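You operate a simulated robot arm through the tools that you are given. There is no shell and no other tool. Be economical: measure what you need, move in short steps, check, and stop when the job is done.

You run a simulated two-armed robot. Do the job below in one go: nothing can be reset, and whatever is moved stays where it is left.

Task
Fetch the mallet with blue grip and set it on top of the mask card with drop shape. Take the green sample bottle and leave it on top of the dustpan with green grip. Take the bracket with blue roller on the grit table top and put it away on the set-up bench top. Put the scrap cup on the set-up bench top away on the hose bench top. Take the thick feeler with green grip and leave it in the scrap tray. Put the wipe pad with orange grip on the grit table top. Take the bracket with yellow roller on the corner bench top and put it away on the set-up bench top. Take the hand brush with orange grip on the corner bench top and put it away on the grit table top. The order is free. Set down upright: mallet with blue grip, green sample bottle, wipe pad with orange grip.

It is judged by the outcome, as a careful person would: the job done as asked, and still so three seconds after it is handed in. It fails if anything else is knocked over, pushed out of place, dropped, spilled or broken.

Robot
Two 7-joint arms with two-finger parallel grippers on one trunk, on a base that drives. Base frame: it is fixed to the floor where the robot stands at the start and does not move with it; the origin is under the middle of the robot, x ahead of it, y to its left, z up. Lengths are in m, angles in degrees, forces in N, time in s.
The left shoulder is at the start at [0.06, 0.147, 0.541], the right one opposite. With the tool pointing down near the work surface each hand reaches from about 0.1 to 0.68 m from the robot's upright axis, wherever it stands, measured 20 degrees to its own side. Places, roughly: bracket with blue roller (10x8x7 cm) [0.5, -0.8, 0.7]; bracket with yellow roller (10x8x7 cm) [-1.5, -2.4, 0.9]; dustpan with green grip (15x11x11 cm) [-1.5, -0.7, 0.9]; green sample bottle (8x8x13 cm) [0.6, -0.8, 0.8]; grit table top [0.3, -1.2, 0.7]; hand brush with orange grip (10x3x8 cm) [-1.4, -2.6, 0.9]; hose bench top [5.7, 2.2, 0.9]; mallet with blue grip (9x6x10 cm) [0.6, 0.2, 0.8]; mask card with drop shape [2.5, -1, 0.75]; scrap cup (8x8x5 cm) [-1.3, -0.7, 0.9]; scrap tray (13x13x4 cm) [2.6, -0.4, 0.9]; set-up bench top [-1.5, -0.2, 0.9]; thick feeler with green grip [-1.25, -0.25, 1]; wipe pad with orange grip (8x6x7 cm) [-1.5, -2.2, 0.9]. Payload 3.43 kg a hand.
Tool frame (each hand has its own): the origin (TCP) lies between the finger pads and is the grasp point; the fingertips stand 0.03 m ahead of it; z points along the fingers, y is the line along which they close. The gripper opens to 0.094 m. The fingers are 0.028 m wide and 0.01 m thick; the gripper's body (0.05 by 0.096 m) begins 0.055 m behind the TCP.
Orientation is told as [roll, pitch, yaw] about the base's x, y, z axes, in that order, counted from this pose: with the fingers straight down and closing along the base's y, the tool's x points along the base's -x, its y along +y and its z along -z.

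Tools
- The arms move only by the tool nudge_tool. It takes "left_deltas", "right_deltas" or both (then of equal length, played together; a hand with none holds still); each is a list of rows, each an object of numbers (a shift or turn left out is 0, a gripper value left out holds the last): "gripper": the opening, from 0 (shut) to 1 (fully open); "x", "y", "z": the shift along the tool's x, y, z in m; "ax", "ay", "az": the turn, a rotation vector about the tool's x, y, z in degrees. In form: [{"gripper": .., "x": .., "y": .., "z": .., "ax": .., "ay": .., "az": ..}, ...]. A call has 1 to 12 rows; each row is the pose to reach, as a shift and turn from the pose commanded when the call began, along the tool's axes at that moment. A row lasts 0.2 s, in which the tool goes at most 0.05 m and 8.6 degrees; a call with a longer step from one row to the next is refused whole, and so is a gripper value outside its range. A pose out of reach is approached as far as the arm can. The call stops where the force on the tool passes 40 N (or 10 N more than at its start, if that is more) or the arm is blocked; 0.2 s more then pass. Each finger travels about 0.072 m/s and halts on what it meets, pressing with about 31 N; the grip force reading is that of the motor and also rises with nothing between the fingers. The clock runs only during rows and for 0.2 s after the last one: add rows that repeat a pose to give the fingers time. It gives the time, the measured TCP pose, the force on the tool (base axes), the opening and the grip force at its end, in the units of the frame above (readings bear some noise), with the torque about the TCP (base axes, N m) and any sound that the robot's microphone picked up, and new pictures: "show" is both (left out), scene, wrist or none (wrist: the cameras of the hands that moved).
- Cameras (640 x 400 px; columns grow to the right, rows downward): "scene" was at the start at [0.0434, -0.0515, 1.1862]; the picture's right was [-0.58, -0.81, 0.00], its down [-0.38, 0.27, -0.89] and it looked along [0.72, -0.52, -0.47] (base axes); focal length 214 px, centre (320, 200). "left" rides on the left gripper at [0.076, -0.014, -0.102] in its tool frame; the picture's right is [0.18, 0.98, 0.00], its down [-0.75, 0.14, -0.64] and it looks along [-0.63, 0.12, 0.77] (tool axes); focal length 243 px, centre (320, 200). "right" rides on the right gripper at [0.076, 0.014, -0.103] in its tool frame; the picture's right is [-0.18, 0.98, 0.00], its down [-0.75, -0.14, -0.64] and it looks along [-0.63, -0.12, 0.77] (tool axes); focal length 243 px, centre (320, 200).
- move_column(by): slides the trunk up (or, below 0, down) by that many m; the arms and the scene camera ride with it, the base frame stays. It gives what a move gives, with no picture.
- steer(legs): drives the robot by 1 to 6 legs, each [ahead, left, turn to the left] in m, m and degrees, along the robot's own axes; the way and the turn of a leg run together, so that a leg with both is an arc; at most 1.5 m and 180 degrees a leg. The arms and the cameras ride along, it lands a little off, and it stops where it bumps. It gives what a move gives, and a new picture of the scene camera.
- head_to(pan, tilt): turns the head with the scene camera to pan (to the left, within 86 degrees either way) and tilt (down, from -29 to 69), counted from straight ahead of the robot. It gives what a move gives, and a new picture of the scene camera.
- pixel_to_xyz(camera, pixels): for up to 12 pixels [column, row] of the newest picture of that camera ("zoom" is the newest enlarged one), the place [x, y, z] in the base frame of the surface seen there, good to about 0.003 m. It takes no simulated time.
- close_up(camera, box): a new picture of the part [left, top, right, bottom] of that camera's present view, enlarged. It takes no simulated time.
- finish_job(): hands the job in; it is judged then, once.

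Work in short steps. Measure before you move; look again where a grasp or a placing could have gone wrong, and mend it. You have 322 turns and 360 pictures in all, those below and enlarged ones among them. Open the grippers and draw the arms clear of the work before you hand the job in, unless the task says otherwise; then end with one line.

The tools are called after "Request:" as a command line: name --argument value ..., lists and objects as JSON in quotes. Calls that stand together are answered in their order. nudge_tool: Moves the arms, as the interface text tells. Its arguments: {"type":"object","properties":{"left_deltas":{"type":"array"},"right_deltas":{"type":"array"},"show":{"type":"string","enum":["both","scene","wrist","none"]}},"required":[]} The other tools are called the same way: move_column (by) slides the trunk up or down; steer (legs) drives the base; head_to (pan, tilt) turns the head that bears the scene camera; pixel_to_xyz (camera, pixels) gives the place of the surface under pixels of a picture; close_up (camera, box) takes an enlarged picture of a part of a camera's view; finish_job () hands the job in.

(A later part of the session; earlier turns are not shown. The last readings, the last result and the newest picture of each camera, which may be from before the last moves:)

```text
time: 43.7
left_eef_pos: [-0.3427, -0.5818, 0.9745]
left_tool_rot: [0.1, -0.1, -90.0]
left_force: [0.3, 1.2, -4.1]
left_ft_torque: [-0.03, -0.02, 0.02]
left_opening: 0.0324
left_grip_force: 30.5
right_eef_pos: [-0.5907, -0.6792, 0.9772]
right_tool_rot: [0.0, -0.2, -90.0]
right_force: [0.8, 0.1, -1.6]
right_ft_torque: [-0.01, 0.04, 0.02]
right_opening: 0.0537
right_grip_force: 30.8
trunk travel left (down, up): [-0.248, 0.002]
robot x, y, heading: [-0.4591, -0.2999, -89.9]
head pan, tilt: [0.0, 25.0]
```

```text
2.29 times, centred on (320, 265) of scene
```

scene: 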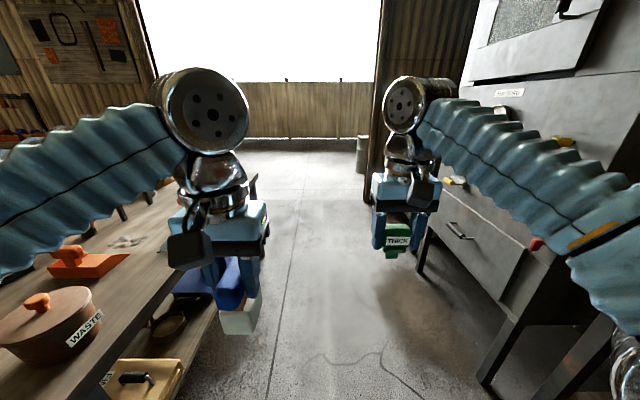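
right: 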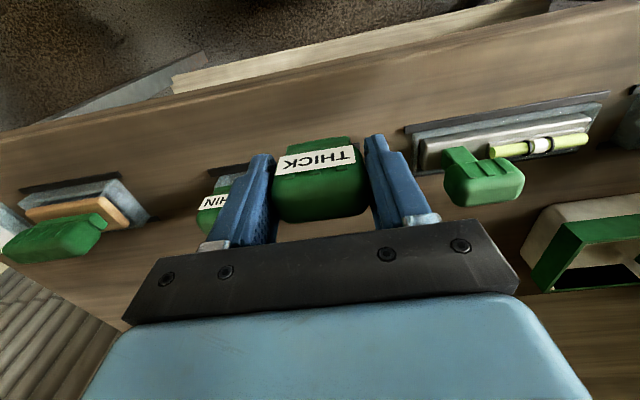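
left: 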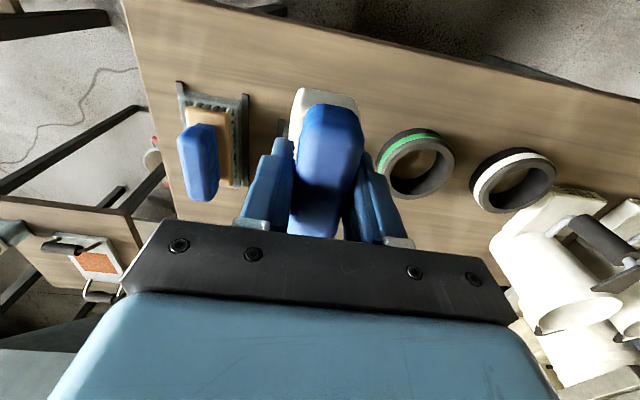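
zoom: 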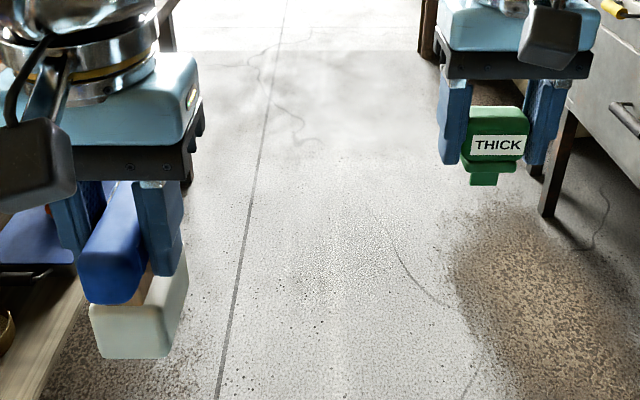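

Lane at x≈-0.46 is clear. I drive 1.9 m along it and turn east to look.

Request:
steer --legs '[[1.0, 0, 0], [0.95, 0, 0], [0, 0, 90]]'

```text
time: 57.2
left_eef_pos: [-0.1775, -2.1392, 0.9755]
left_tool_rot: [-0.1, -0.1, -1.1]
left_force: [0.4, -0.1, -3.5]
left_ft_torque: [0.0, -0.01, 0.0]
left_opening: 0.0323
left_grip_force: 30.9
right_eef_pos: [-0.0847, -2.3882, 0.9789]
right_tool_rot: [0.0, -0.2, -1.1]
right_force: [0.5, 0.2, -0.6]
right_ft_torque: [0.0, -0.02, -0.01]
right_opening: 0.0537
right_grip_force: 31.3
trunk travel left (down, up): [-0.248, 0.002]
robot x, y, heading: [-0.4569, -2.2478, -1.2]
head pan, tilt: [0.0, 25.0]
```

scene: 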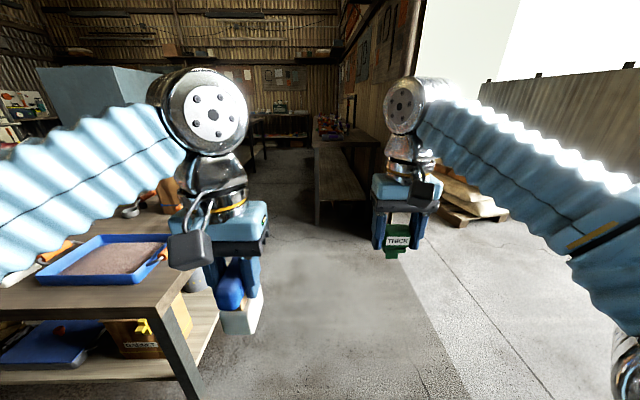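

The lane east looks clear; I measure the far bench's ends and what's ahead.

Request:
pixel_to_xyz --camera "scene" --pixels '[[318, 222], [316, 150], [368, 205], [275, 150], [255, 165], [262, 140], [200, 275], [205, 395], [300, 160], [150, 90], [450, 215], [185, 280]]'

Request:
close_up --camera "scene" --box '[240, 60, 400, 240]'

```text
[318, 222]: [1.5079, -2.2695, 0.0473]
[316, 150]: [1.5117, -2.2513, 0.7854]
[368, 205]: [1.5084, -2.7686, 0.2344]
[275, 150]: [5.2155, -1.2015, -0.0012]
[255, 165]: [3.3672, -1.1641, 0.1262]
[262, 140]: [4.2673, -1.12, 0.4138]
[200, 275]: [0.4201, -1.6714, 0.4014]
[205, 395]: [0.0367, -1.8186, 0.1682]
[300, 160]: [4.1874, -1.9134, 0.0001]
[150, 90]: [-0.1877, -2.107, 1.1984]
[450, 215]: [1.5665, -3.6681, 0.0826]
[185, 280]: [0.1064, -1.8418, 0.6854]
```

```text
2.22 times, centred on (320, 150) of scene
```

zoom: 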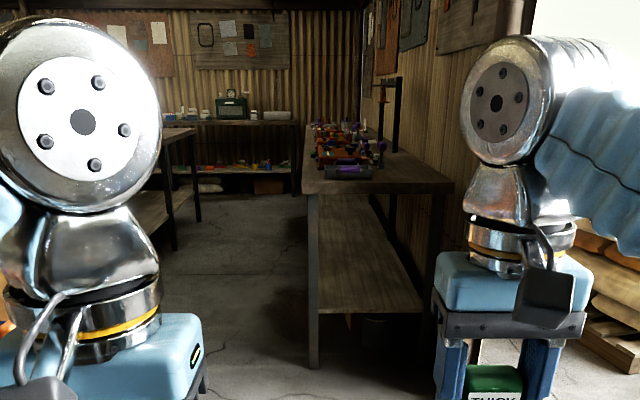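

Aisle between y≈-1.15 and -2.25 beyond x=1.5. I drive 1.3 m east, then angle left into the aisle, and look left.

Request:
steer --legs '[[1.35, 0.03, 1.2], [0.8, 0.55, 0]]'

Request:
head_to --pan 40 --tilt 25

```text
time: 68.6
left_eef_pos: [1.9426, -1.5286, 0.9737]
left_tool_rot: [0.1, -0.1, 2.5]
left_force: [-0.2, 0.7, -3.7]
left_ft_torque: [0.01, 0.01, -0.04]
left_opening: 0.0322
left_grip_force: 31.2
right_eef_pos: [2.0525, -1.7723, 0.9786]
right_tool_rot: [0.0, -0.3, 2.6]
right_force: [0.4, 0.5, -0.6]
right_ft_torque: [-0.01, 0.02, -0.01]
right_opening: 0.0539
right_grip_force: 30.9
trunk travel left (down, up): [-0.248, 0.002]
robot x, y, heading: [1.667, -1.6592, 2.9]
head pan, tilt: [0.0, 25.0]
```

scene: 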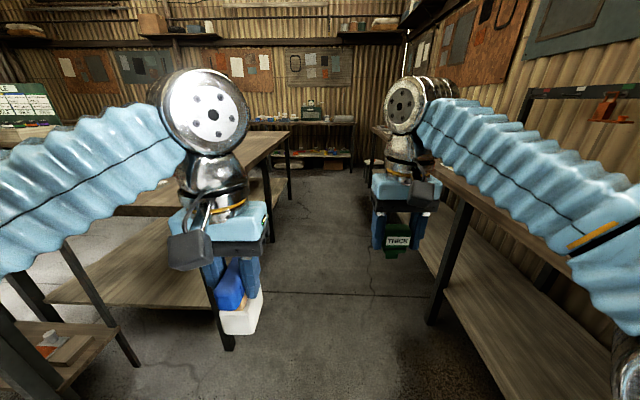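

```text
time: 69.7
left_eef_pos: [1.9413, -1.5287, 0.9744]
left_tool_rot: [0.0, -0.1, 2.6]
left_force: [0.5, -0.6, -4.9]
left_ft_torque: [0.0, 0.0, 0.01]
left_opening: 0.0322
left_grip_force: 31.1
right_eef_pos: [2.0526, -1.7726, 0.9774]
right_tool_rot: [0.1, -0.2, 2.7]
right_force: [-1.1, 0.4, 0.4]
right_ft_torque: [-0.01, 0.0, -0.01]
right_opening: 0.0538
right_grip_force: 31.2
trunk travel left (down, up): [-0.248, 0.002]
robot x, y, heading: [1.6676, -1.6567, 2.2]
head pan, tilt: [40.0, 25.0]
```

scene: 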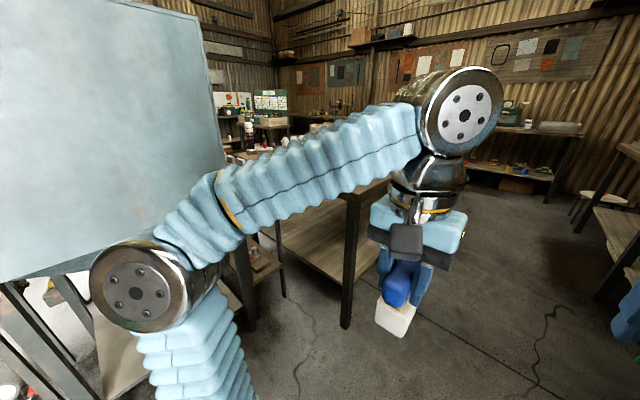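

I drive on to x≈2.5 and turn left to face the middle bench.

Request:
steer --legs '[[0.85, -0.05, -2.4], [0, 0, 90]]'

Request:
head_to --pan 0 --tilt 35

```text
time: 78.1
left_eef_pos: [2.4046, -1.4155, 0.9746]
left_tool_rot: [0.1, -0.1, 91.7]
left_force: [-0.7, -0.2, -4.7]
left_ft_torque: [-0.01, -0.01, 0.03]
left_opening: 0.0323
left_grip_force: 31.6
right_eef_pos: [2.6485, -1.3076, 0.9781]
right_tool_rot: [0.0, -0.2, 91.8]
right_force: [0.5, 0.9, -1.2]
right_ft_torque: [0.01, -0.05, 0.0]
right_opening: 0.0537
right_grip_force: 31.5
trunk travel left (down, up): [-0.248, 0.002]
robot x, y, heading: [2.5251, -1.6893, 91.8]
head pan, tilt: [40.0, 25.0]
```

scene: 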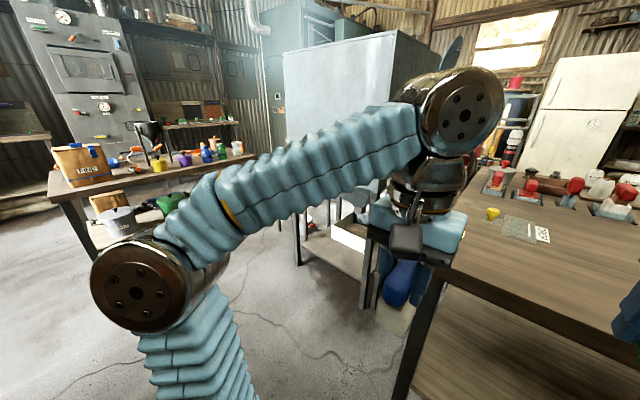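

```text
time: 79.2
left_eef_pos: [2.4051, -1.4136, 0.9742]
left_tool_rot: [0.0, -0.2, 91.7]
left_force: [0.1, -0.1, -3.8]
left_ft_torque: [-0.03, 0.03, 0.02]
left_opening: 0.0323
left_grip_force: 30.8
right_eef_pos: [2.6482, -1.3081, 0.9775]
right_tool_rot: [0.0, -0.1, 91.7]
right_force: [-0.4, 0.3, -1.1]
right_ft_torque: [0.01, -0.02, 0.01]
right_opening: 0.0537
right_grip_force: 31.0
trunk travel left (down, up): [-0.248, 0.002]
robot x, y, heading: [2.5258, -1.6908, 91.7]
head pan, tilt: [0.0, 35.0]
```

scene: 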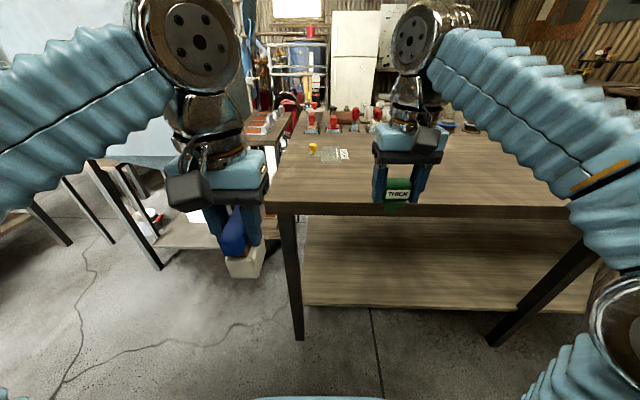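

Request:
close_up --camera "scene" --box '[240, 90, 480, 230]'

Request:
pixel_to_xyz --camera "scene" --pixels '[[313, 155], [330, 157], [343, 154], [298, 335], [270, 212], [560, 212], [296, 116], [312, 120], [355, 118], [336, 128], [280, 125], [492, 345]]'

```text
2.67 times, centred on (360, 160) of scene
```

zoom: 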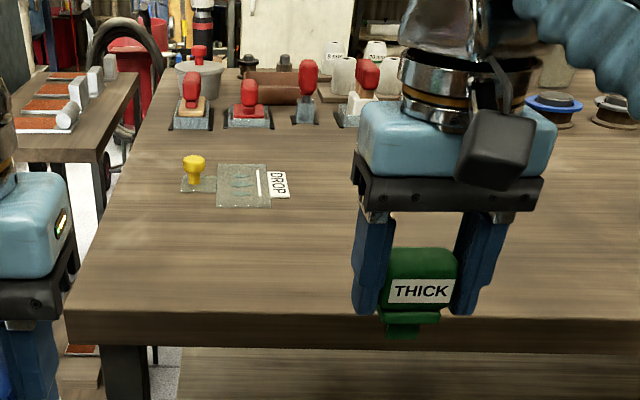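

```text
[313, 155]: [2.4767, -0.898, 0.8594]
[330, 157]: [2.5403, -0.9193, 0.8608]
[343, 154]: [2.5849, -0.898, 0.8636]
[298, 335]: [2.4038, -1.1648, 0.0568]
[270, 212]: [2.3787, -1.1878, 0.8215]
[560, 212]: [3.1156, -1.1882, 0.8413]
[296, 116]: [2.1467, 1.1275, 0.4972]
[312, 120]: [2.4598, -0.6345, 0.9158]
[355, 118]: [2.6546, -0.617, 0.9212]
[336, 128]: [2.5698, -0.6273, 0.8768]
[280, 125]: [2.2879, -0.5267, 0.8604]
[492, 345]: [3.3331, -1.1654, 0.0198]
```

The DROP card lies at about (2.54,-0.91,0.86). I measure its corners and the neighbours from the close-up (re-taken tighter).

Request:
close_up --camera "scene" --box '[290, 130, 370, 180]'

Request:
pixel_to_xyz --camera "scene" --pixels '[[245, 272], [262, 262], [230, 270], [245, 222], [395, 208], [400, 200]]'

```text
8.00 times, centred on (330, 155) of scene
```

zoom: 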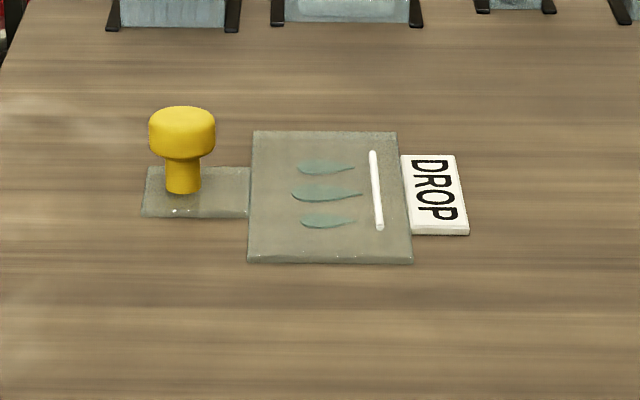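

```text
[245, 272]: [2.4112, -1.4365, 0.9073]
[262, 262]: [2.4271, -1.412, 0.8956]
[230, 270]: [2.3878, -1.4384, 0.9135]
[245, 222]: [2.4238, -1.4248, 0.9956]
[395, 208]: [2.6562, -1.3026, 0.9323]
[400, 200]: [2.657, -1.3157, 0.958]
```

Request:
pixel_to_xyz --camera "zoom" --pixels '[[258, 135], [392, 135], [252, 255], [408, 257], [325, 195], [376, 190], [270, 180], [300, 300], [182, 130], [430, 200], [300, 90]]'

```text
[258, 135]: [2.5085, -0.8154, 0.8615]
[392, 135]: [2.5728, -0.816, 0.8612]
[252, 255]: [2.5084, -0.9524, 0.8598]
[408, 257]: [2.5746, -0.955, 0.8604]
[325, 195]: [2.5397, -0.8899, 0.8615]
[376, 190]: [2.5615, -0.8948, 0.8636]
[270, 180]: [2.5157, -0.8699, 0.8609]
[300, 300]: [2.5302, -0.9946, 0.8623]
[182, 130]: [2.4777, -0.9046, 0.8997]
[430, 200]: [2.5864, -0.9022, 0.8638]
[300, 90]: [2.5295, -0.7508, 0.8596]
```

The card spans x 2.508–2.574, y -0.955…-0.815, so the mallet (long along y now) fits centred at (2.541,-0.885). I check my base's front extent by looking down before going closer.

Request:
head_to --pan 0 --tilt 69

```text
time: 80.2
left_eef_pos: [2.4044, -1.4153, 0.9742]
left_tool_rot: [-0.1, -0.1, 91.7]
left_force: [-0.5, -0.3, -3.8]
left_ft_torque: [-0.02, -0.05, -0.01]
left_opening: 0.0325
left_grip_force: 31.2
right_eef_pos: [2.6487, -1.3079, 0.9789]
right_tool_rot: [0.0, -0.2, 91.7]
right_force: [0.0, 0.3, 0.1]
right_ft_torque: [0.02, 0.02, 0.0]
right_opening: 0.0536
right_grip_force: 31.6
trunk travel left (down, up): [-0.248, 0.002]
robot x, y, heading: [2.5237, -1.6905, 92.1]
head pan, tilt: [0.0, 68.8]
```

scene: 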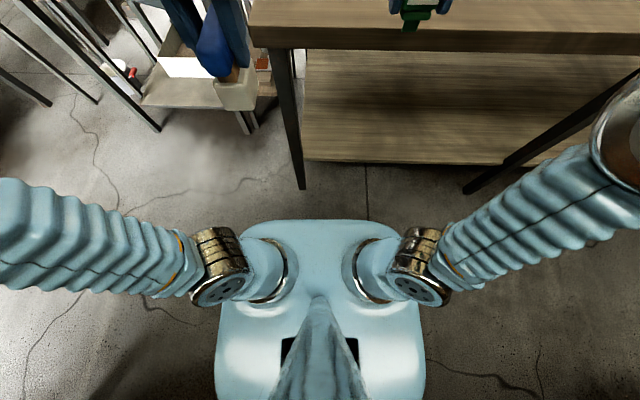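

Request:
pixel_to_xyz --camera "scene" --pixels '[[320, 224], [320, 250], [225, 350], [420, 350], [300, 188], [240, 270], [310, 159], [420, 22]]'

```text
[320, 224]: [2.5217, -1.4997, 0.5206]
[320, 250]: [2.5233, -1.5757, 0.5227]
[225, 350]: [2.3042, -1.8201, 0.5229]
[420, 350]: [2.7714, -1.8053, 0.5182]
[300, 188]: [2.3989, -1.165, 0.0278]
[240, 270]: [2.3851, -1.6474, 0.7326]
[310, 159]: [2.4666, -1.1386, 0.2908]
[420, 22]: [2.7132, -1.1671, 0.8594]
```

Base front is ~0.2 m ahead of the axis and lower than the top; shelf edge at y≈-1.14. I can stand at y≈-1.40. Drive there, with x≈2.68.

Request:
steer --legs '[[0.28, -0.15, -2]]'

Request:
head_to --pan 12 --tilt 40

```text
time: 82.3
left_eef_pos: [2.5622, -1.1338, 0.9745]
left_tool_rot: [0.0, -0.1, 89.8]
left_force: [0.3, 0.4, -4.3]
left_ft_torque: [-0.03, -0.01, -0.04]
left_opening: 0.0321
left_grip_force: 30.8
right_eef_pos: [2.8108, -1.0362, 0.979]
right_tool_rot: [0.0, -0.2, 89.9]
right_force: [-0.8, -0.3, 0.1]
right_ft_torque: [0.01, 0.0, 0.04]
right_opening: 0.0538
right_grip_force: 31.2
trunk travel left (down, up): [-0.248, 0.002]
robot x, y, heading: [2.6753, -1.4159, 89.7]
head pan, tilt: [0.0, 68.8]
```

scene: 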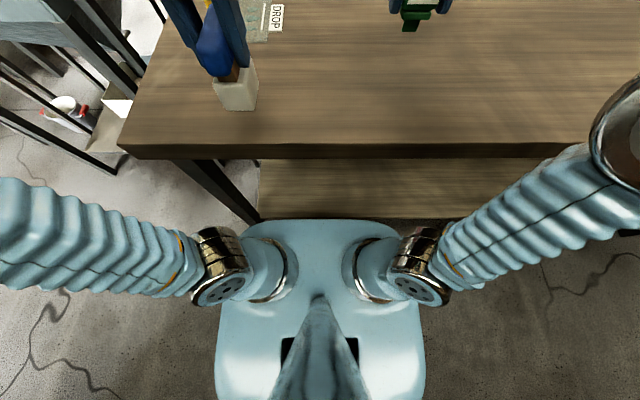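

```text
time: 83.2
left_eef_pos: [2.5621, -1.1339, 0.9737]
left_tool_rot: [0.1, -0.1, 89.9]
left_force: [-0.3, -0.1, -4.9]
left_ft_torque: [-0.03, 0.02, -0.01]
left_opening: 0.0321
left_grip_force: 30.8
right_eef_pos: [2.8113, -1.0356, 0.98]
right_tool_rot: [0.0, -0.2, 89.8]
right_force: [0.0, 0.0, -0.8]
right_ft_torque: [0.0, -0.01, -0.02]
right_opening: 0.0537
right_grip_force: 31.1
trunk travel left (down, up): [-0.248, 0.002]
robot x, y, heading: [2.6789, -1.4135, 89.8]
head pan, tilt: [12.0, 40.0]
```

scene: 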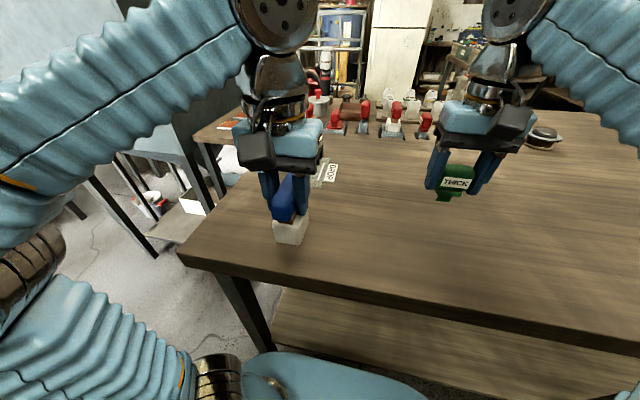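

Left TCP must move to (2.541,-0.885): tool x −0.249, y +0.021. Keep the height.

Request:
nudge_tool --left_deltas '[{"x": -0.042, "y": 0.0}, {"x": -0.084, "y": 0.01}, {"x": -0.126, "y": 0.021}, {"x": -0.168, "y": 0.021}, {"x": -0.21, "y": 0.021}, {"x": -0.249, "y": 0.021}, {"x": -0.249, "y": 0.021}]'

```text
time: 84.8
left_eef_pos: [2.5274, -0.9157, 0.9579]
left_tool_rot: [0.0, -0.3, 89.7]
left_force: [0.6, -0.6, -4.9]
left_ft_torque: [0.0, 0.0, 0.0]
left_opening: 0.0323
left_grip_force: 30.8
left hand out of reach, approached as far as the arm can: row 5, 6, 7
right_eef_pos: [2.8091, -1.0354, 0.9775]
right_tool_rot: [-0.1, -0.2, 89.8]
right_force: [0.2, -0.6, -0.3]
right_ft_torque: [0.04, -0.07, 0.02]
right_opening: 0.0538
right_grip_force: 31.3
trunk travel left (down, up): [-0.248, 0.002]
robot x, y, heading: [2.6771, -1.4123, 89.9]
head pan, tilt: [12.0, 40.0]
```

scene: 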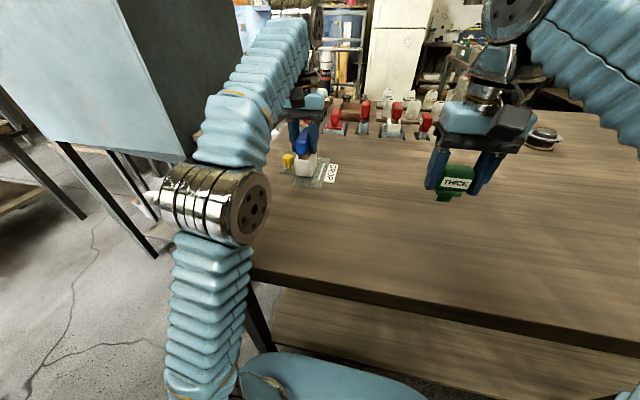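
left: 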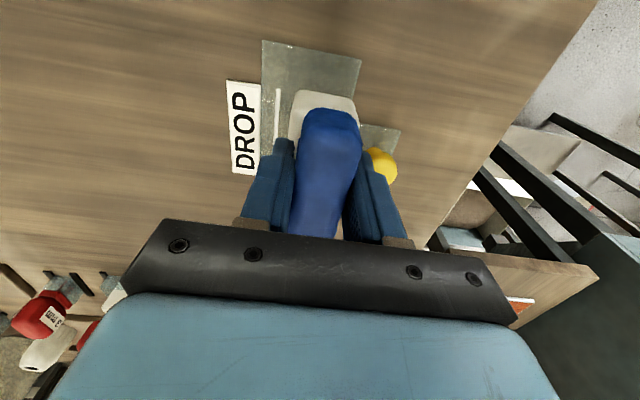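

The hand stops at (2.527,-0.916). I roll the base 0.03 m ahead to get the mallet over the card's centre.

Request:
steer --legs '[[0.03, 0, 0]]'

Request:
nudge_tool --left_deltas '[{"y": -0.005}, {"y": -0.005}]' --show "wrist"

```text
time: 85.8
left_eef_pos: [2.5289, -0.8911, 0.9615]
left_tool_rot: [-0.1, -0.8, 89.6]
left_force: [-0.1, -0.3, -4.9]
left_ft_torque: [-0.05, -0.02, 0.02]
left_opening: 0.0322
left_grip_force: 31.3
right_eef_pos: [2.8112, -1.0092, 0.9788]
right_tool_rot: [0.1, -0.4, 89.8]
right_force: [0.2, 0.9, -0.2]
right_ft_torque: [-0.05, 0.01, -0.01]
right_opening: 0.0536
right_grip_force: 30.8
trunk travel left (down, up): [-0.248, 0.002]
robot x, y, heading: [2.6786, -1.3829, 90.0]
head pan, tilt: [12.0, 40.0]
stopped in leg 1: the robot was blocked; the commanded pose is now the measured one
```

scene: 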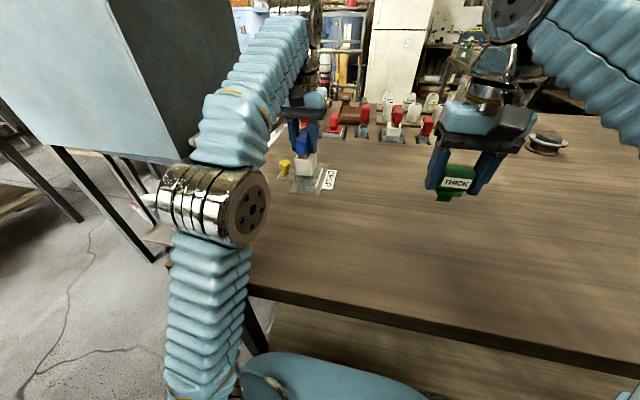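

```text
time: 86.5
left_eef_pos: [2.5322, -0.8919, 0.9619]
left_tool_rot: [-0.3, -0.9, 89.9]
left_force: [0.1, 0.4, -4.6]
left_ft_torque: [-0.02, -0.03, 0.02]
left_opening: 0.0322
left_grip_force: 31.2
right_eef_pos: [2.8102, -1.0111, 0.9805]
right_tool_rot: [-0.1, -0.5, 89.9]
right_force: [-0.5, 0.1, -0.5]
right_ft_torque: [-0.02, -0.01, -0.01]
right_opening: 0.0538
right_grip_force: 30.7
trunk travel left (down, up): [-0.248, 0.002]
robot x, y, heading: [2.6759, -1.3812, 89.8]
head pan, tilt: [12.0, 40.0]
```

left: 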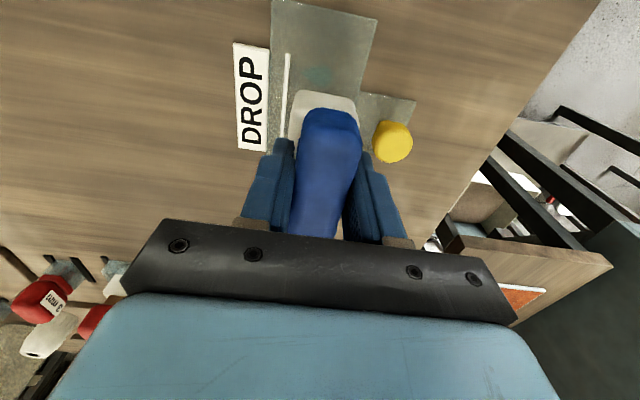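

The base touched the shelf edge; I back off 1 cm, then lower the mallet gently.

Request:
steer --legs '[[-0.012, 0, 0]]'

Request:
nudge_tool --left_deltas '[{"z": 0.005}, {"z": 0.01}, {"z": 0.014}, {"z": 0.017}, {"z": 0.02}]'

```text
time: 87.2
left_eef_pos: [2.5328, -0.8999, 0.9591]
left_tool_rot: [-0.2, -0.5, 89.7]
left_force: [-0.8, 0.0, -4.8]
left_ft_torque: [-0.02, 0.01, 0.01]
left_opening: 0.0321
left_grip_force: 30.6
right_eef_pos: [2.8112, -1.0179, 0.9773]
right_tool_rot: [-0.1, -0.2, 89.8]
right_force: [-0.3, -1.0, -0.4]
right_ft_torque: [0.0, 0.0, 0.02]
right_opening: 0.0537
right_grip_force: 31.4
trunk travel left (down, up): [-0.248, 0.002]
robot x, y, heading: [2.6745, -1.3936, 89.8]
head pan, tilt: [12.0, 40.0]
```

scene: 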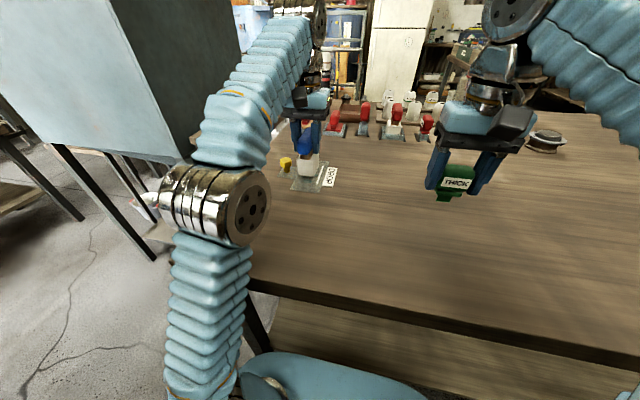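

```text
time: 88.2
left_eef_pos: [2.5346, -0.9008, 0.9482]
left_tool_rot: [-0.5, -1.3, 89.6]
left_force: [0.1, -1.2, 21.6]
left_ft_torque: [-0.4, 0.19, -0.04]
left_opening: 0.0323
left_grip_force: 31.0
right_eef_pos: [2.8116, -1.0186, 0.9795]
right_tool_rot: [0.0, -0.4, 89.8]
right_force: [0.4, -0.8, -0.7]
right_ft_torque: [0.01, 0.04, 0.04]
right_opening: 0.0536
right_grip_force: 31.3
trunk travel left (down, up): [-0.248, 0.002]
robot x, y, heading: [2.677, -1.395, 89.8]
head pan, tilt: [12.0, 40.0]
stopped in row 5 (left hand): the force on the tool passed its limit at 47 N (the readings are from after the stop); the commanded pose is now the measured one
```

scene: 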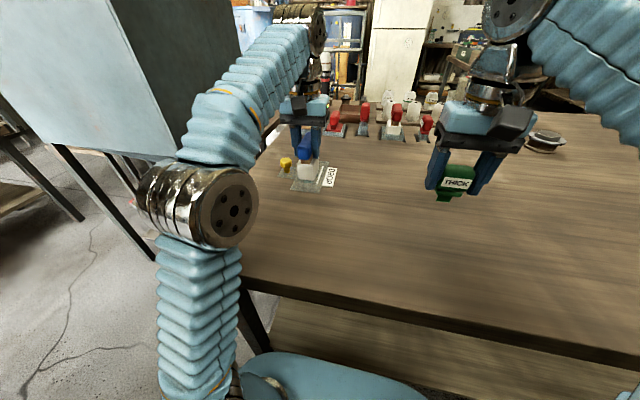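
left: 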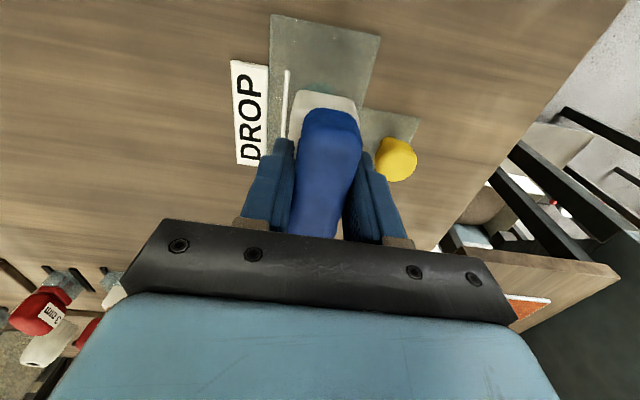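

Contact at z 0.948: the mallet stands on the card. I ease 2 mm and open part-way.

Request:
nudge_tool --left_deltas '[{"z": -0.002}, {"z": -0.002, "gripper": 0.55}, {"z": -0.002}, {"z": -0.002}]' --show "wrist"

```text
time: 89.2
left_eef_pos: [2.5339, -0.8995, 0.948]
left_tool_rot: [-0.4, -1.2, 89.7]
left_force: [-0.1, -0.9, -0.1]
left_ft_torque: [0.02, -0.02, 0.05]
left_opening: 0.0517
left_grip_force: 0.0
right_eef_pos: [2.8097, -1.0173, 0.9784]
right_tool_rot: [-0.1, -0.2, 89.8]
right_force: [-0.2, 1.0, -0.7]
right_ft_torque: [-0.02, 0.02, -0.04]
right_opening: 0.0536
right_grip_force: 30.9
trunk travel left (down, up): [-0.248, 0.002]
robot x, y, heading: [2.6766, -1.3937, 89.8]
head pan, tilt: [12.0, 40.0]
```

left: 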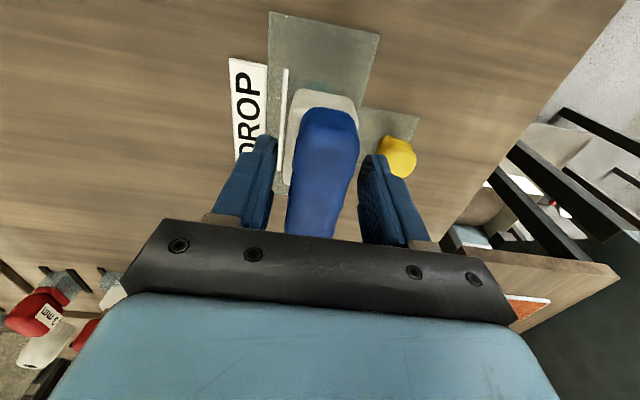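

The mallet stands free. I withdraw by sliding the open fingers straight back along the grip toward the robot.

Request:
nudge_tool --left_deltas '[{"x": 0.02}, {"x": 0.05}, {"x": 0.09}, {"x": 0.13}, {"x": 0.17, "z": -0.03}, {"x": 0.2, "z": -0.03}]'

```text
time: 90.6
left_eef_pos: [2.5312, -1.1011, 0.9771]
left_tool_rot: [-0.4, -1.1, 89.7]
left_force: [0.1, 0.2, 0.3]
left_ft_torque: [-0.01, 0.06, -0.03]
left_opening: 0.0515
left_grip_force: 0.1
right_eef_pos: [2.8106, -1.0181, 0.9783]
right_tool_rot: [0.0, -0.2, 89.7]
right_force: [-0.6, -0.5, -1.3]
right_ft_torque: [-0.02, -0.01, 0.01]
right_opening: 0.0538
right_grip_force: 30.5
trunk travel left (down, up): [-0.248, 0.002]
robot x, y, heading: [2.6753, -1.3972, 89.7]
head pan, tilt: [12.0, 40.0]
```

scene: 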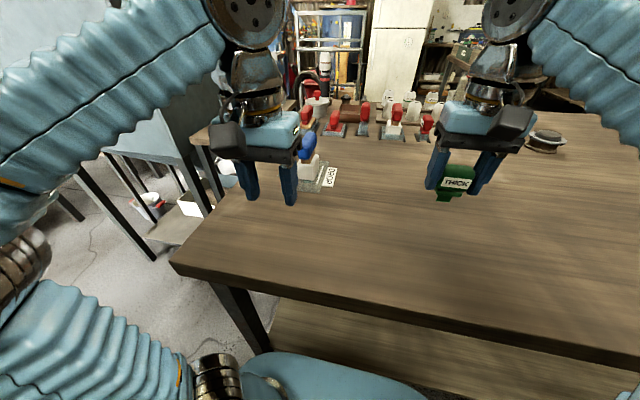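
left: 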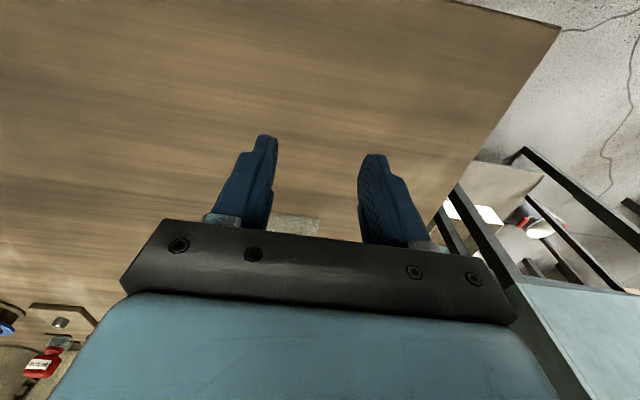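

Mallet done. Now I look for the scrap tray at the back of this bench.

Request:
close_up --camera "scene" --box '[270, 60, 590, 200]'

Request:
pixel_to_xyz --camera "scene" --pixels '[[345, 112], [412, 105], [390, 108], [545, 145], [580, 118], [430, 100], [318, 105], [335, 130], [395, 130], [310, 155], [330, 175], [302, 170]]'

```text
2.00 times, centred on (430, 130) of scene
```

zoom: 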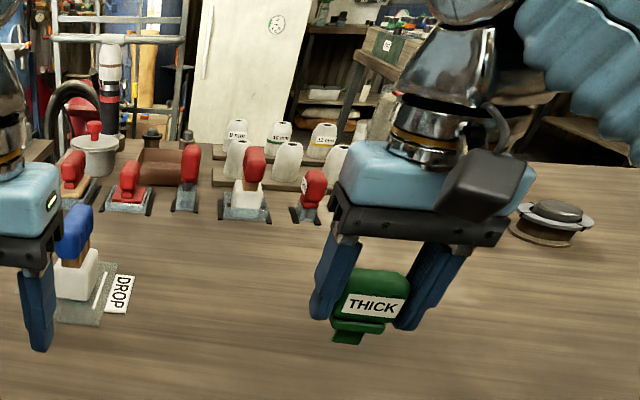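

```text
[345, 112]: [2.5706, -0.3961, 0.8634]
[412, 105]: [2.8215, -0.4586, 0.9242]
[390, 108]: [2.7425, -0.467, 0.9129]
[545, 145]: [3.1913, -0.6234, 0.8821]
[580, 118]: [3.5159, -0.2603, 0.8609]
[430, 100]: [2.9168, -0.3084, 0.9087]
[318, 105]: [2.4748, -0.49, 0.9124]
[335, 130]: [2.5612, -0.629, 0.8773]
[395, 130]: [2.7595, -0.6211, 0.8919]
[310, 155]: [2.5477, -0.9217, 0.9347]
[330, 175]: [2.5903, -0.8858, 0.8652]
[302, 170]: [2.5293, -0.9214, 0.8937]
```

The scrap tray (brown) is at about (2.58,-0.4), behind the tool row — must be served from the north side. I look right for the bench's east end.

Request:
head_to --pan -40 --tilt 25

```text
time: 91.8
left_eef_pos: [2.531, -1.1009, 0.9765]
left_tool_rot: [-0.2, -1.1, 89.6]
left_force: [-0.5, -0.5, -0.2]
left_ft_torque: [-0.01, 0.02, 0.0]
left_opening: 0.0515
left_grip_force: 0.0
right_eef_pos: [2.8115, -1.0179, 0.9785]
right_tool_rot: [0.0, -0.3, 89.7]
right_force: [0.8, -0.3, -1.0]
right_ft_torque: [0.0, 0.01, -0.02]
right_opening: 0.054
right_grip_force: 30.4
trunk travel left (down, up): [-0.248, 0.002]
robot x, y, heading: [2.674, -1.3945, 89.7]
head pan, tilt: [-40.0, 25.0]
```

scene: 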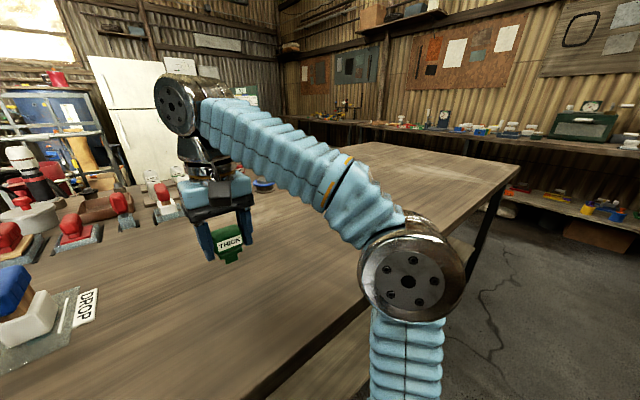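

Request:
pixel_to_xyz --camera "scene" --pixels '[[518, 168], [380, 143], [470, 265], [425, 132], [580, 140], [600, 215], [95, 205], [130, 90], [60, 190], [545, 240], [350, 140], [560, 180]]'

Request:
close_up --camera "scene" --box '[270, 60, 640, 270]'

```text
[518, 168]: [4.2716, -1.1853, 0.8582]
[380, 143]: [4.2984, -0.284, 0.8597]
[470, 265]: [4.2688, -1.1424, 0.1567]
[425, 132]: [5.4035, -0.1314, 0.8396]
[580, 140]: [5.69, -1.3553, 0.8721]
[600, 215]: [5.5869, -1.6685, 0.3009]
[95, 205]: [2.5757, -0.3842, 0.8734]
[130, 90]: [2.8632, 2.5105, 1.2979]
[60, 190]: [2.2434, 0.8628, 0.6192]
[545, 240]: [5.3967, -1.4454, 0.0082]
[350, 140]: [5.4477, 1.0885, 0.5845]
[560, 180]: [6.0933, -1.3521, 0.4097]
```

```text
1.73 times, centred on (455, 165) of scene
```

zoom: 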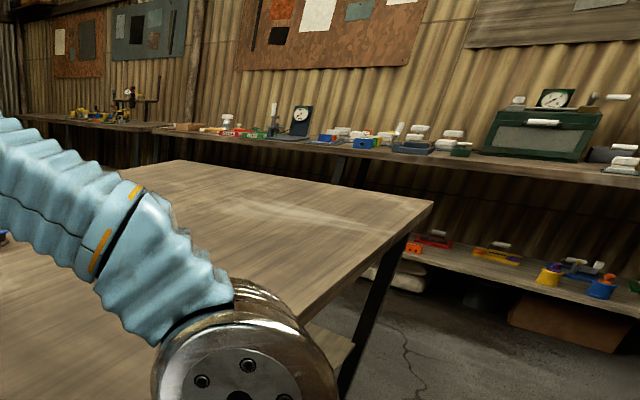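

Bench spans x 2.38–4.3, y -1.19…-0.28. I go around its east end: back off, turn east, drive to x≈4.85, turn north.

Request:
steer --legs '[[-0.3, 0, 0], [0, 0, -90], [1.1, 0, 0], [1.07, 0, 0], [0, 0, 90]]'

Request:
head_to --pan 0 --tilt 20

```text
time: 111.9
left_eef_pos: [4.7482, -1.3883, 0.9768]
left_tool_rot: [-0.2, -1.0, 88.0]
left_force: [-0.9, 0.0, -0.1]
left_ft_torque: [-0.01, -0.01, -0.01]
left_opening: 0.0516
left_grip_force: 0.0
right_eef_pos: [5.0286, -1.3137, 0.9786]
right_tool_rot: [0.0, -0.2, 88.1]
right_force: [-0.8, -0.2, -0.8]
right_ft_torque: [0.0, 0.0, -0.02]
right_opening: 0.0535
right_grip_force: 31.6
trunk travel left (down, up): [-0.248, 0.002]
robot x, y, heading: [4.8815, -1.6848, 88.2]
head pan, tilt: [-40.0, 25.0]
```

scene: 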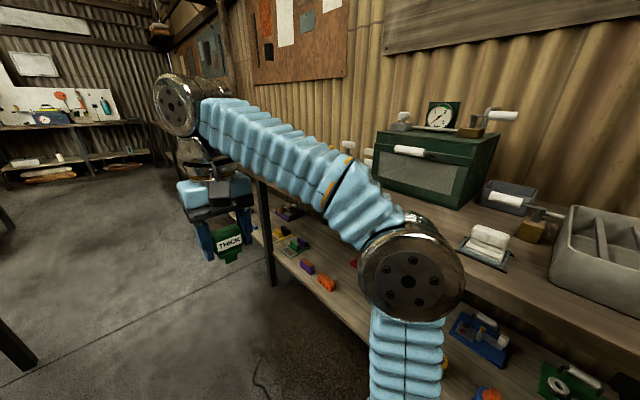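

```text
time: 113.0
left_eef_pos: [4.747, -1.3878, 0.9757]
left_tool_rot: [-0.3, -1.1, 88.1]
left_force: [-0.5, -1.1, -0.4]
left_ft_torque: [-0.01, 0.02, -0.01]
left_opening: 0.0519
left_grip_force: 0.1
right_eef_pos: [5.0283, -1.3136, 0.9787]
right_tool_rot: [-0.1, -0.2, 88.1]
right_force: [0.3, 1.0, -0.9]
right_ft_torque: [0.01, -0.01, 0.01]
right_opening: 0.0538
right_grip_force: 31.6
trunk travel left (down, up): [-0.248, 0.002]
robot x, y, heading: [4.8808, -1.6884, 88.0]
head pan, tilt: [0.0, 20.0]
```

scene: 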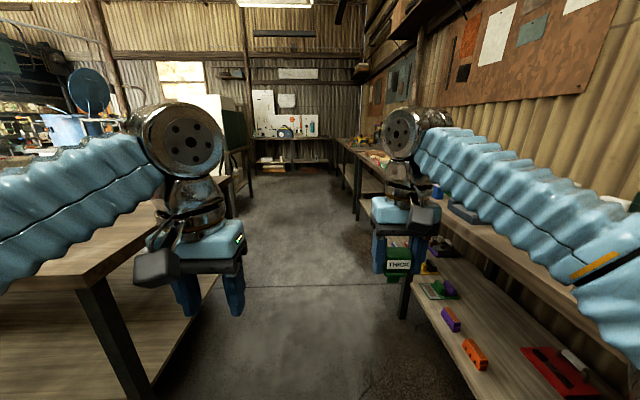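

The aisle is clear. Drive north ~1.9 m and turn west.

Request:
steer --legs '[[0.95, 0.03, 2], [0.95, 0, 0], [0, 0, 90]]'

```text
time: 126.4
left_eef_pos: [4.5585, 0.0993, 0.9759]
left_tool_rot: [-0.3, -1.1, -179.4]
left_force: [1.0, -0.6, -0.3]
left_ft_torque: [0.03, -0.02, -0.04]
left_opening: 0.0517
left_grip_force: 0.1
right_eef_pos: [4.471, 0.3782, 0.9793]
right_tool_rot: [0.0, -0.2, -179.2]
right_force: [0.1, 0.5, -1.4]
right_ft_torque: [-0.05, 0.01, -0.02]
right_opening: 0.0534
right_grip_force: 31.2
trunk travel left (down, up): [-0.248, 0.002]
robot x, y, heading: [4.85, 0.2521, -179.2]
head pan, tilt: [0.0, 20.0]
```

scene: 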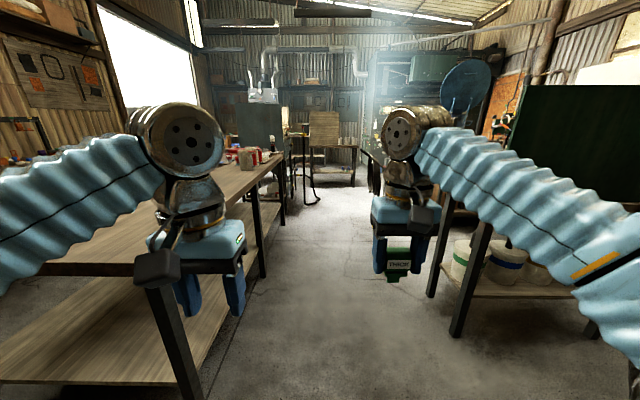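

Request:
pixel_to_xyz --camera "scene" --pixels '[[432, 290], [460, 320], [368, 195], [310, 195], [350, 180], [265, 270], [285, 205], [260, 180], [345, 215], [200, 390]]'

Request:
close_up --camera "scene" --box '[230, 90, 410, 260]'

```text
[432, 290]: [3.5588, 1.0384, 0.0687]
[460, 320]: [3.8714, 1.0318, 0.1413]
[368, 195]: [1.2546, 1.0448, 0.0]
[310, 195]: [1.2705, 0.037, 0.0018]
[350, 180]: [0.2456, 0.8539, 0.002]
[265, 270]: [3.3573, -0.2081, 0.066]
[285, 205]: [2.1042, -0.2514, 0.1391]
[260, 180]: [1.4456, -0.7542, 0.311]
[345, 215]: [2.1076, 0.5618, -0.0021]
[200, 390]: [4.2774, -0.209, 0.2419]
```

```text
2.35 times, centred on (320, 175) of scene
```

zoom: 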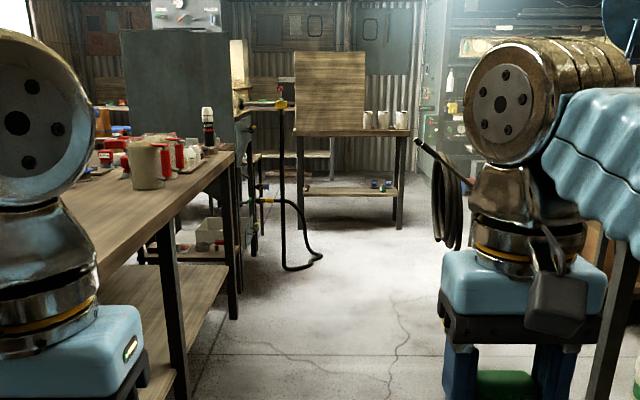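

The aisle is clear to x≈2. I drive west to x≈2.6 and turn left to face the tray from the north.

Request:
steer --legs '[[1.1, 0, -0.8], [1.1, 0, 0], [0, 0, 90]]'

Request:
head_to --pan 0 --tilt 40

```text
time: 141.2
left_eef_pos: [2.7376, -0.0312, 0.9763]
left_tool_rot: [-0.3, -1.1, -94.4]
left_force: [-0.3, -0.6, -0.4]
left_ft_torque: [0.0, 0.03, 0.0]
left_opening: 0.0521
left_grip_force: 0.1
right_eef_pos: [2.4531, -0.0942, 0.9775]
right_tool_rot: [0.0, -0.2, -94.2]
right_force: [0.5, 0.4, -1.2]
right_ft_torque: [-0.01, -0.03, 0.03]
right_opening: 0.0536
right_grip_force: 31.2
trunk travel left (down, up): [-0.248, 0.002]
robot x, y, heading: [2.6171, 0.2712, -94.1]
head pan, tilt: [0.0, 20.0]
```

scene: 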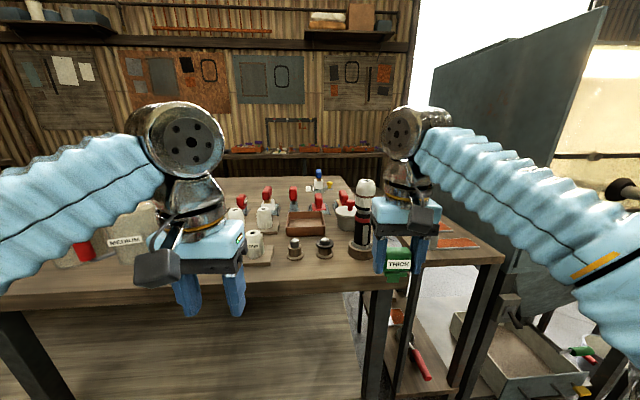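

```text
time: 142.0
left_eef_pos: [2.739, -0.0317, 0.977]
left_tool_rot: [-0.3, -1.1, -94.4]
left_force: [0.2, 0.1, 0.3]
left_ft_torque: [0.0, -0.01, 0.0]
left_opening: 0.0516
left_grip_force: 0.2
right_eef_pos: [2.453, -0.0933, 0.978]
right_tool_rot: [0.1, -0.2, -94.3]
right_force: [-0.4, -0.6, -1.1]
right_ft_torque: [-0.01, 0.02, 0.0]
right_opening: 0.0536
right_grip_force: 31.0
trunk travel left (down, up): [-0.248, 0.002]
robot x, y, heading: [2.6129, 0.2716, -94.3]
head pan, tilt: [0.0, 40.0]
```

scene: 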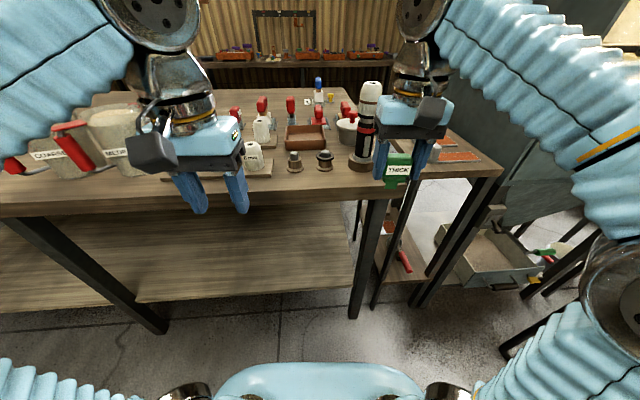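

Request:
close_up --camera "scene" --box '[230, 70, 450, 210]'

Request:
pixel_to_xyz --camera "scene" --pixels '[[288, 126], [325, 125], [287, 147], [327, 147], [305, 138], [295, 158], [325, 155], [370, 90], [362, 160], [345, 135], [360, 188], [305, 188]]'

```text
2.86 times, centred on (340, 140) of scene
```

zoom: 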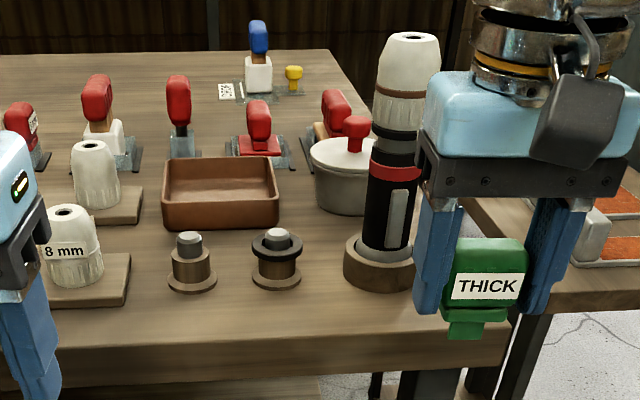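

```text
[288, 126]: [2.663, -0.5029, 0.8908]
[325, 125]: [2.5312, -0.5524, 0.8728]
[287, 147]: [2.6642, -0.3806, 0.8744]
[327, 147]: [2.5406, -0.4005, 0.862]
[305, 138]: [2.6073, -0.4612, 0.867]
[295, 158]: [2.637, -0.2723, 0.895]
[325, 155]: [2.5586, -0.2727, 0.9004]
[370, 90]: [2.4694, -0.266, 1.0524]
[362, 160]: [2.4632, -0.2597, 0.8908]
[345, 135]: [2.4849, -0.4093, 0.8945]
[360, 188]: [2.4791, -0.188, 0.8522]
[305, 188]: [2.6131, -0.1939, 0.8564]
```

The tray spans x 2.54–2.665, y -0.51…-0.38, floor 0.867, rim 0.90; a tall nozzle stands at (2.467,-0.265,1.07). I'll stand farther east so the right arm stays clear of it. First measure the feeler's bottom.

Request:
pixel_to_xyz --camera "zoom" --pixels '[[465, 336], [480, 318], [485, 290], [398, 40], [195, 236], [280, 232], [75, 215], [95, 150]]'

Request:
steer --legs '[[0, 0.2, 4.2]]'

```text
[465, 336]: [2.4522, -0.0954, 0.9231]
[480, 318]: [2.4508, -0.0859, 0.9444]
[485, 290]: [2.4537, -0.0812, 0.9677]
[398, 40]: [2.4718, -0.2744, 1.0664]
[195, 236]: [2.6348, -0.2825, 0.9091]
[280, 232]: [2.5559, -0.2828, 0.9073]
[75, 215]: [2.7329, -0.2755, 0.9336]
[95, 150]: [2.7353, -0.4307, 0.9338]
```

```text
time: 143.6
left_eef_pos: [2.9587, -0.0272, 0.9763]
left_tool_rot: [-0.3, -1.1, -89.9]
left_force: [-0.1, 0.1, 0.0]
left_ft_torque: [0.02, -0.02, 0.03]
left_opening: 0.0516
left_grip_force: 0.1
right_eef_pos: [2.678, -0.1135, 0.9784]
right_tool_rot: [0.0, -0.2, -89.6]
right_force: [-0.4, -1.5, -0.5]
right_ft_torque: [0.01, 0.02, 0.02]
right_opening: 0.0534
right_grip_force: 31.1
trunk travel left (down, up): [-0.248, 0.002]
robot x, y, heading: [2.8096, 0.2641, -89.9]
head pan, tilt: [0.0, 40.0]
```

scene: 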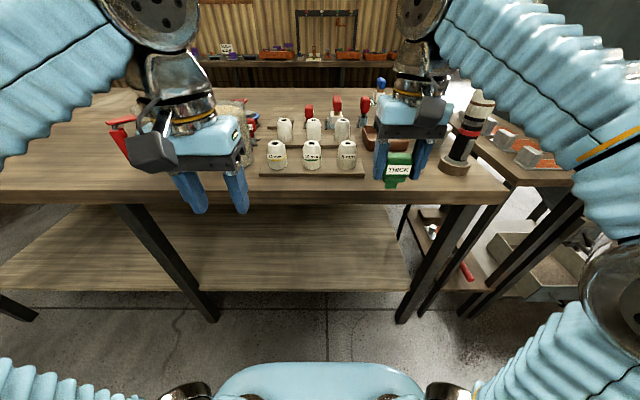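

I shift the right hand to x=2.605, tuck the left hand, then drive 0.17 m ahead.

Request:
nudge_tool --right_deltas '[{"y": -0.037}, {"y": -0.073}, {"y": -0.073}]' --left_deltas '[{"x": 0.04}, {"x": 0.08}, {"x": 0.1}]' --show "none"

Request:
steer --legs '[[0.17, 0, 0]]'

Request:
head_to --pan -15 --tilt 45

```text
time: 144.4
left_eef_pos: [2.9561, 0.0698, 0.974]
left_tool_rot: [-0.3, -1.1, -89.9]
left_force: [0.1, 0.5, 0.0]
left_ft_torque: [0.01, 0.0, -0.03]
left_opening: 0.0516
left_grip_force: 0.0
right_eef_pos: [2.6031, -0.1133, 0.9805]
right_tool_rot: [0.0, -0.2, -89.7]
right_force: [-0.3, 0.5, -0.3]
right_ft_torque: [-0.02, 0.0, 0.05]
right_opening: 0.0532
right_grip_force: 31.1
trunk travel left (down, up): [-0.248, 0.002]
robot x, y, heading: [2.8081, 0.2671, -89.7]
head pan, tilt: [0.0, 40.0]
```

```text
time: 145.9
left_eef_pos: [2.9584, -0.1018, 0.976]
left_tool_rot: [-0.3, -1.1, -89.8]
left_force: [-0.7, -0.4, 0.5]
left_ft_torque: [-0.01, -0.02, -0.01]
left_opening: 0.0517
left_grip_force: 0.0
right_eef_pos: [2.6057, -0.2868, 0.9809]
right_tool_rot: [-0.1, -0.2, -89.6]
right_force: [0.5, 0.4, -0.6]
right_ft_torque: [-0.03, -0.03, -0.01]
right_opening: 0.0536
right_grip_force: 31.0
trunk travel left (down, up): [-0.248, 0.002]
robot x, y, heading: [2.8123, 0.0914, -89.7]
head pan, tilt: [0.0, 40.0]
```

scene: 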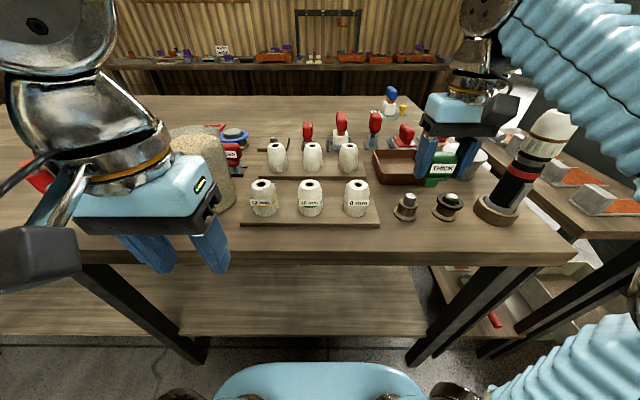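

```text
time: 146.7
left_eef_pos: [2.9568, -0.1037, 0.9755]
left_tool_rot: [-0.3, -1.0, -89.8]
left_force: [0.3, 0.3, 0.0]
left_ft_torque: [0.02, 0.01, -0.01]
left_opening: 0.0515
left_grip_force: 0.1
right_eef_pos: [2.6065, -0.2867, 0.9813]
right_tool_rot: [0.0, -0.2, -89.6]
right_force: [-0.3, -0.1, -0.9]
right_ft_torque: [0.0, 0.0, 0.05]
right_opening: 0.0532
right_grip_force: 30.5
trunk travel left (down, up): [-0.248, 0.002]
robot x, y, heading: [2.8134, 0.0934, -89.6]
head pan, tilt: [-15.0, 45.0]
```

scene: 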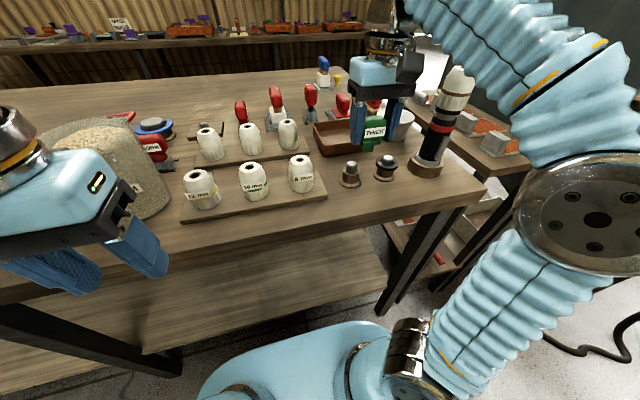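

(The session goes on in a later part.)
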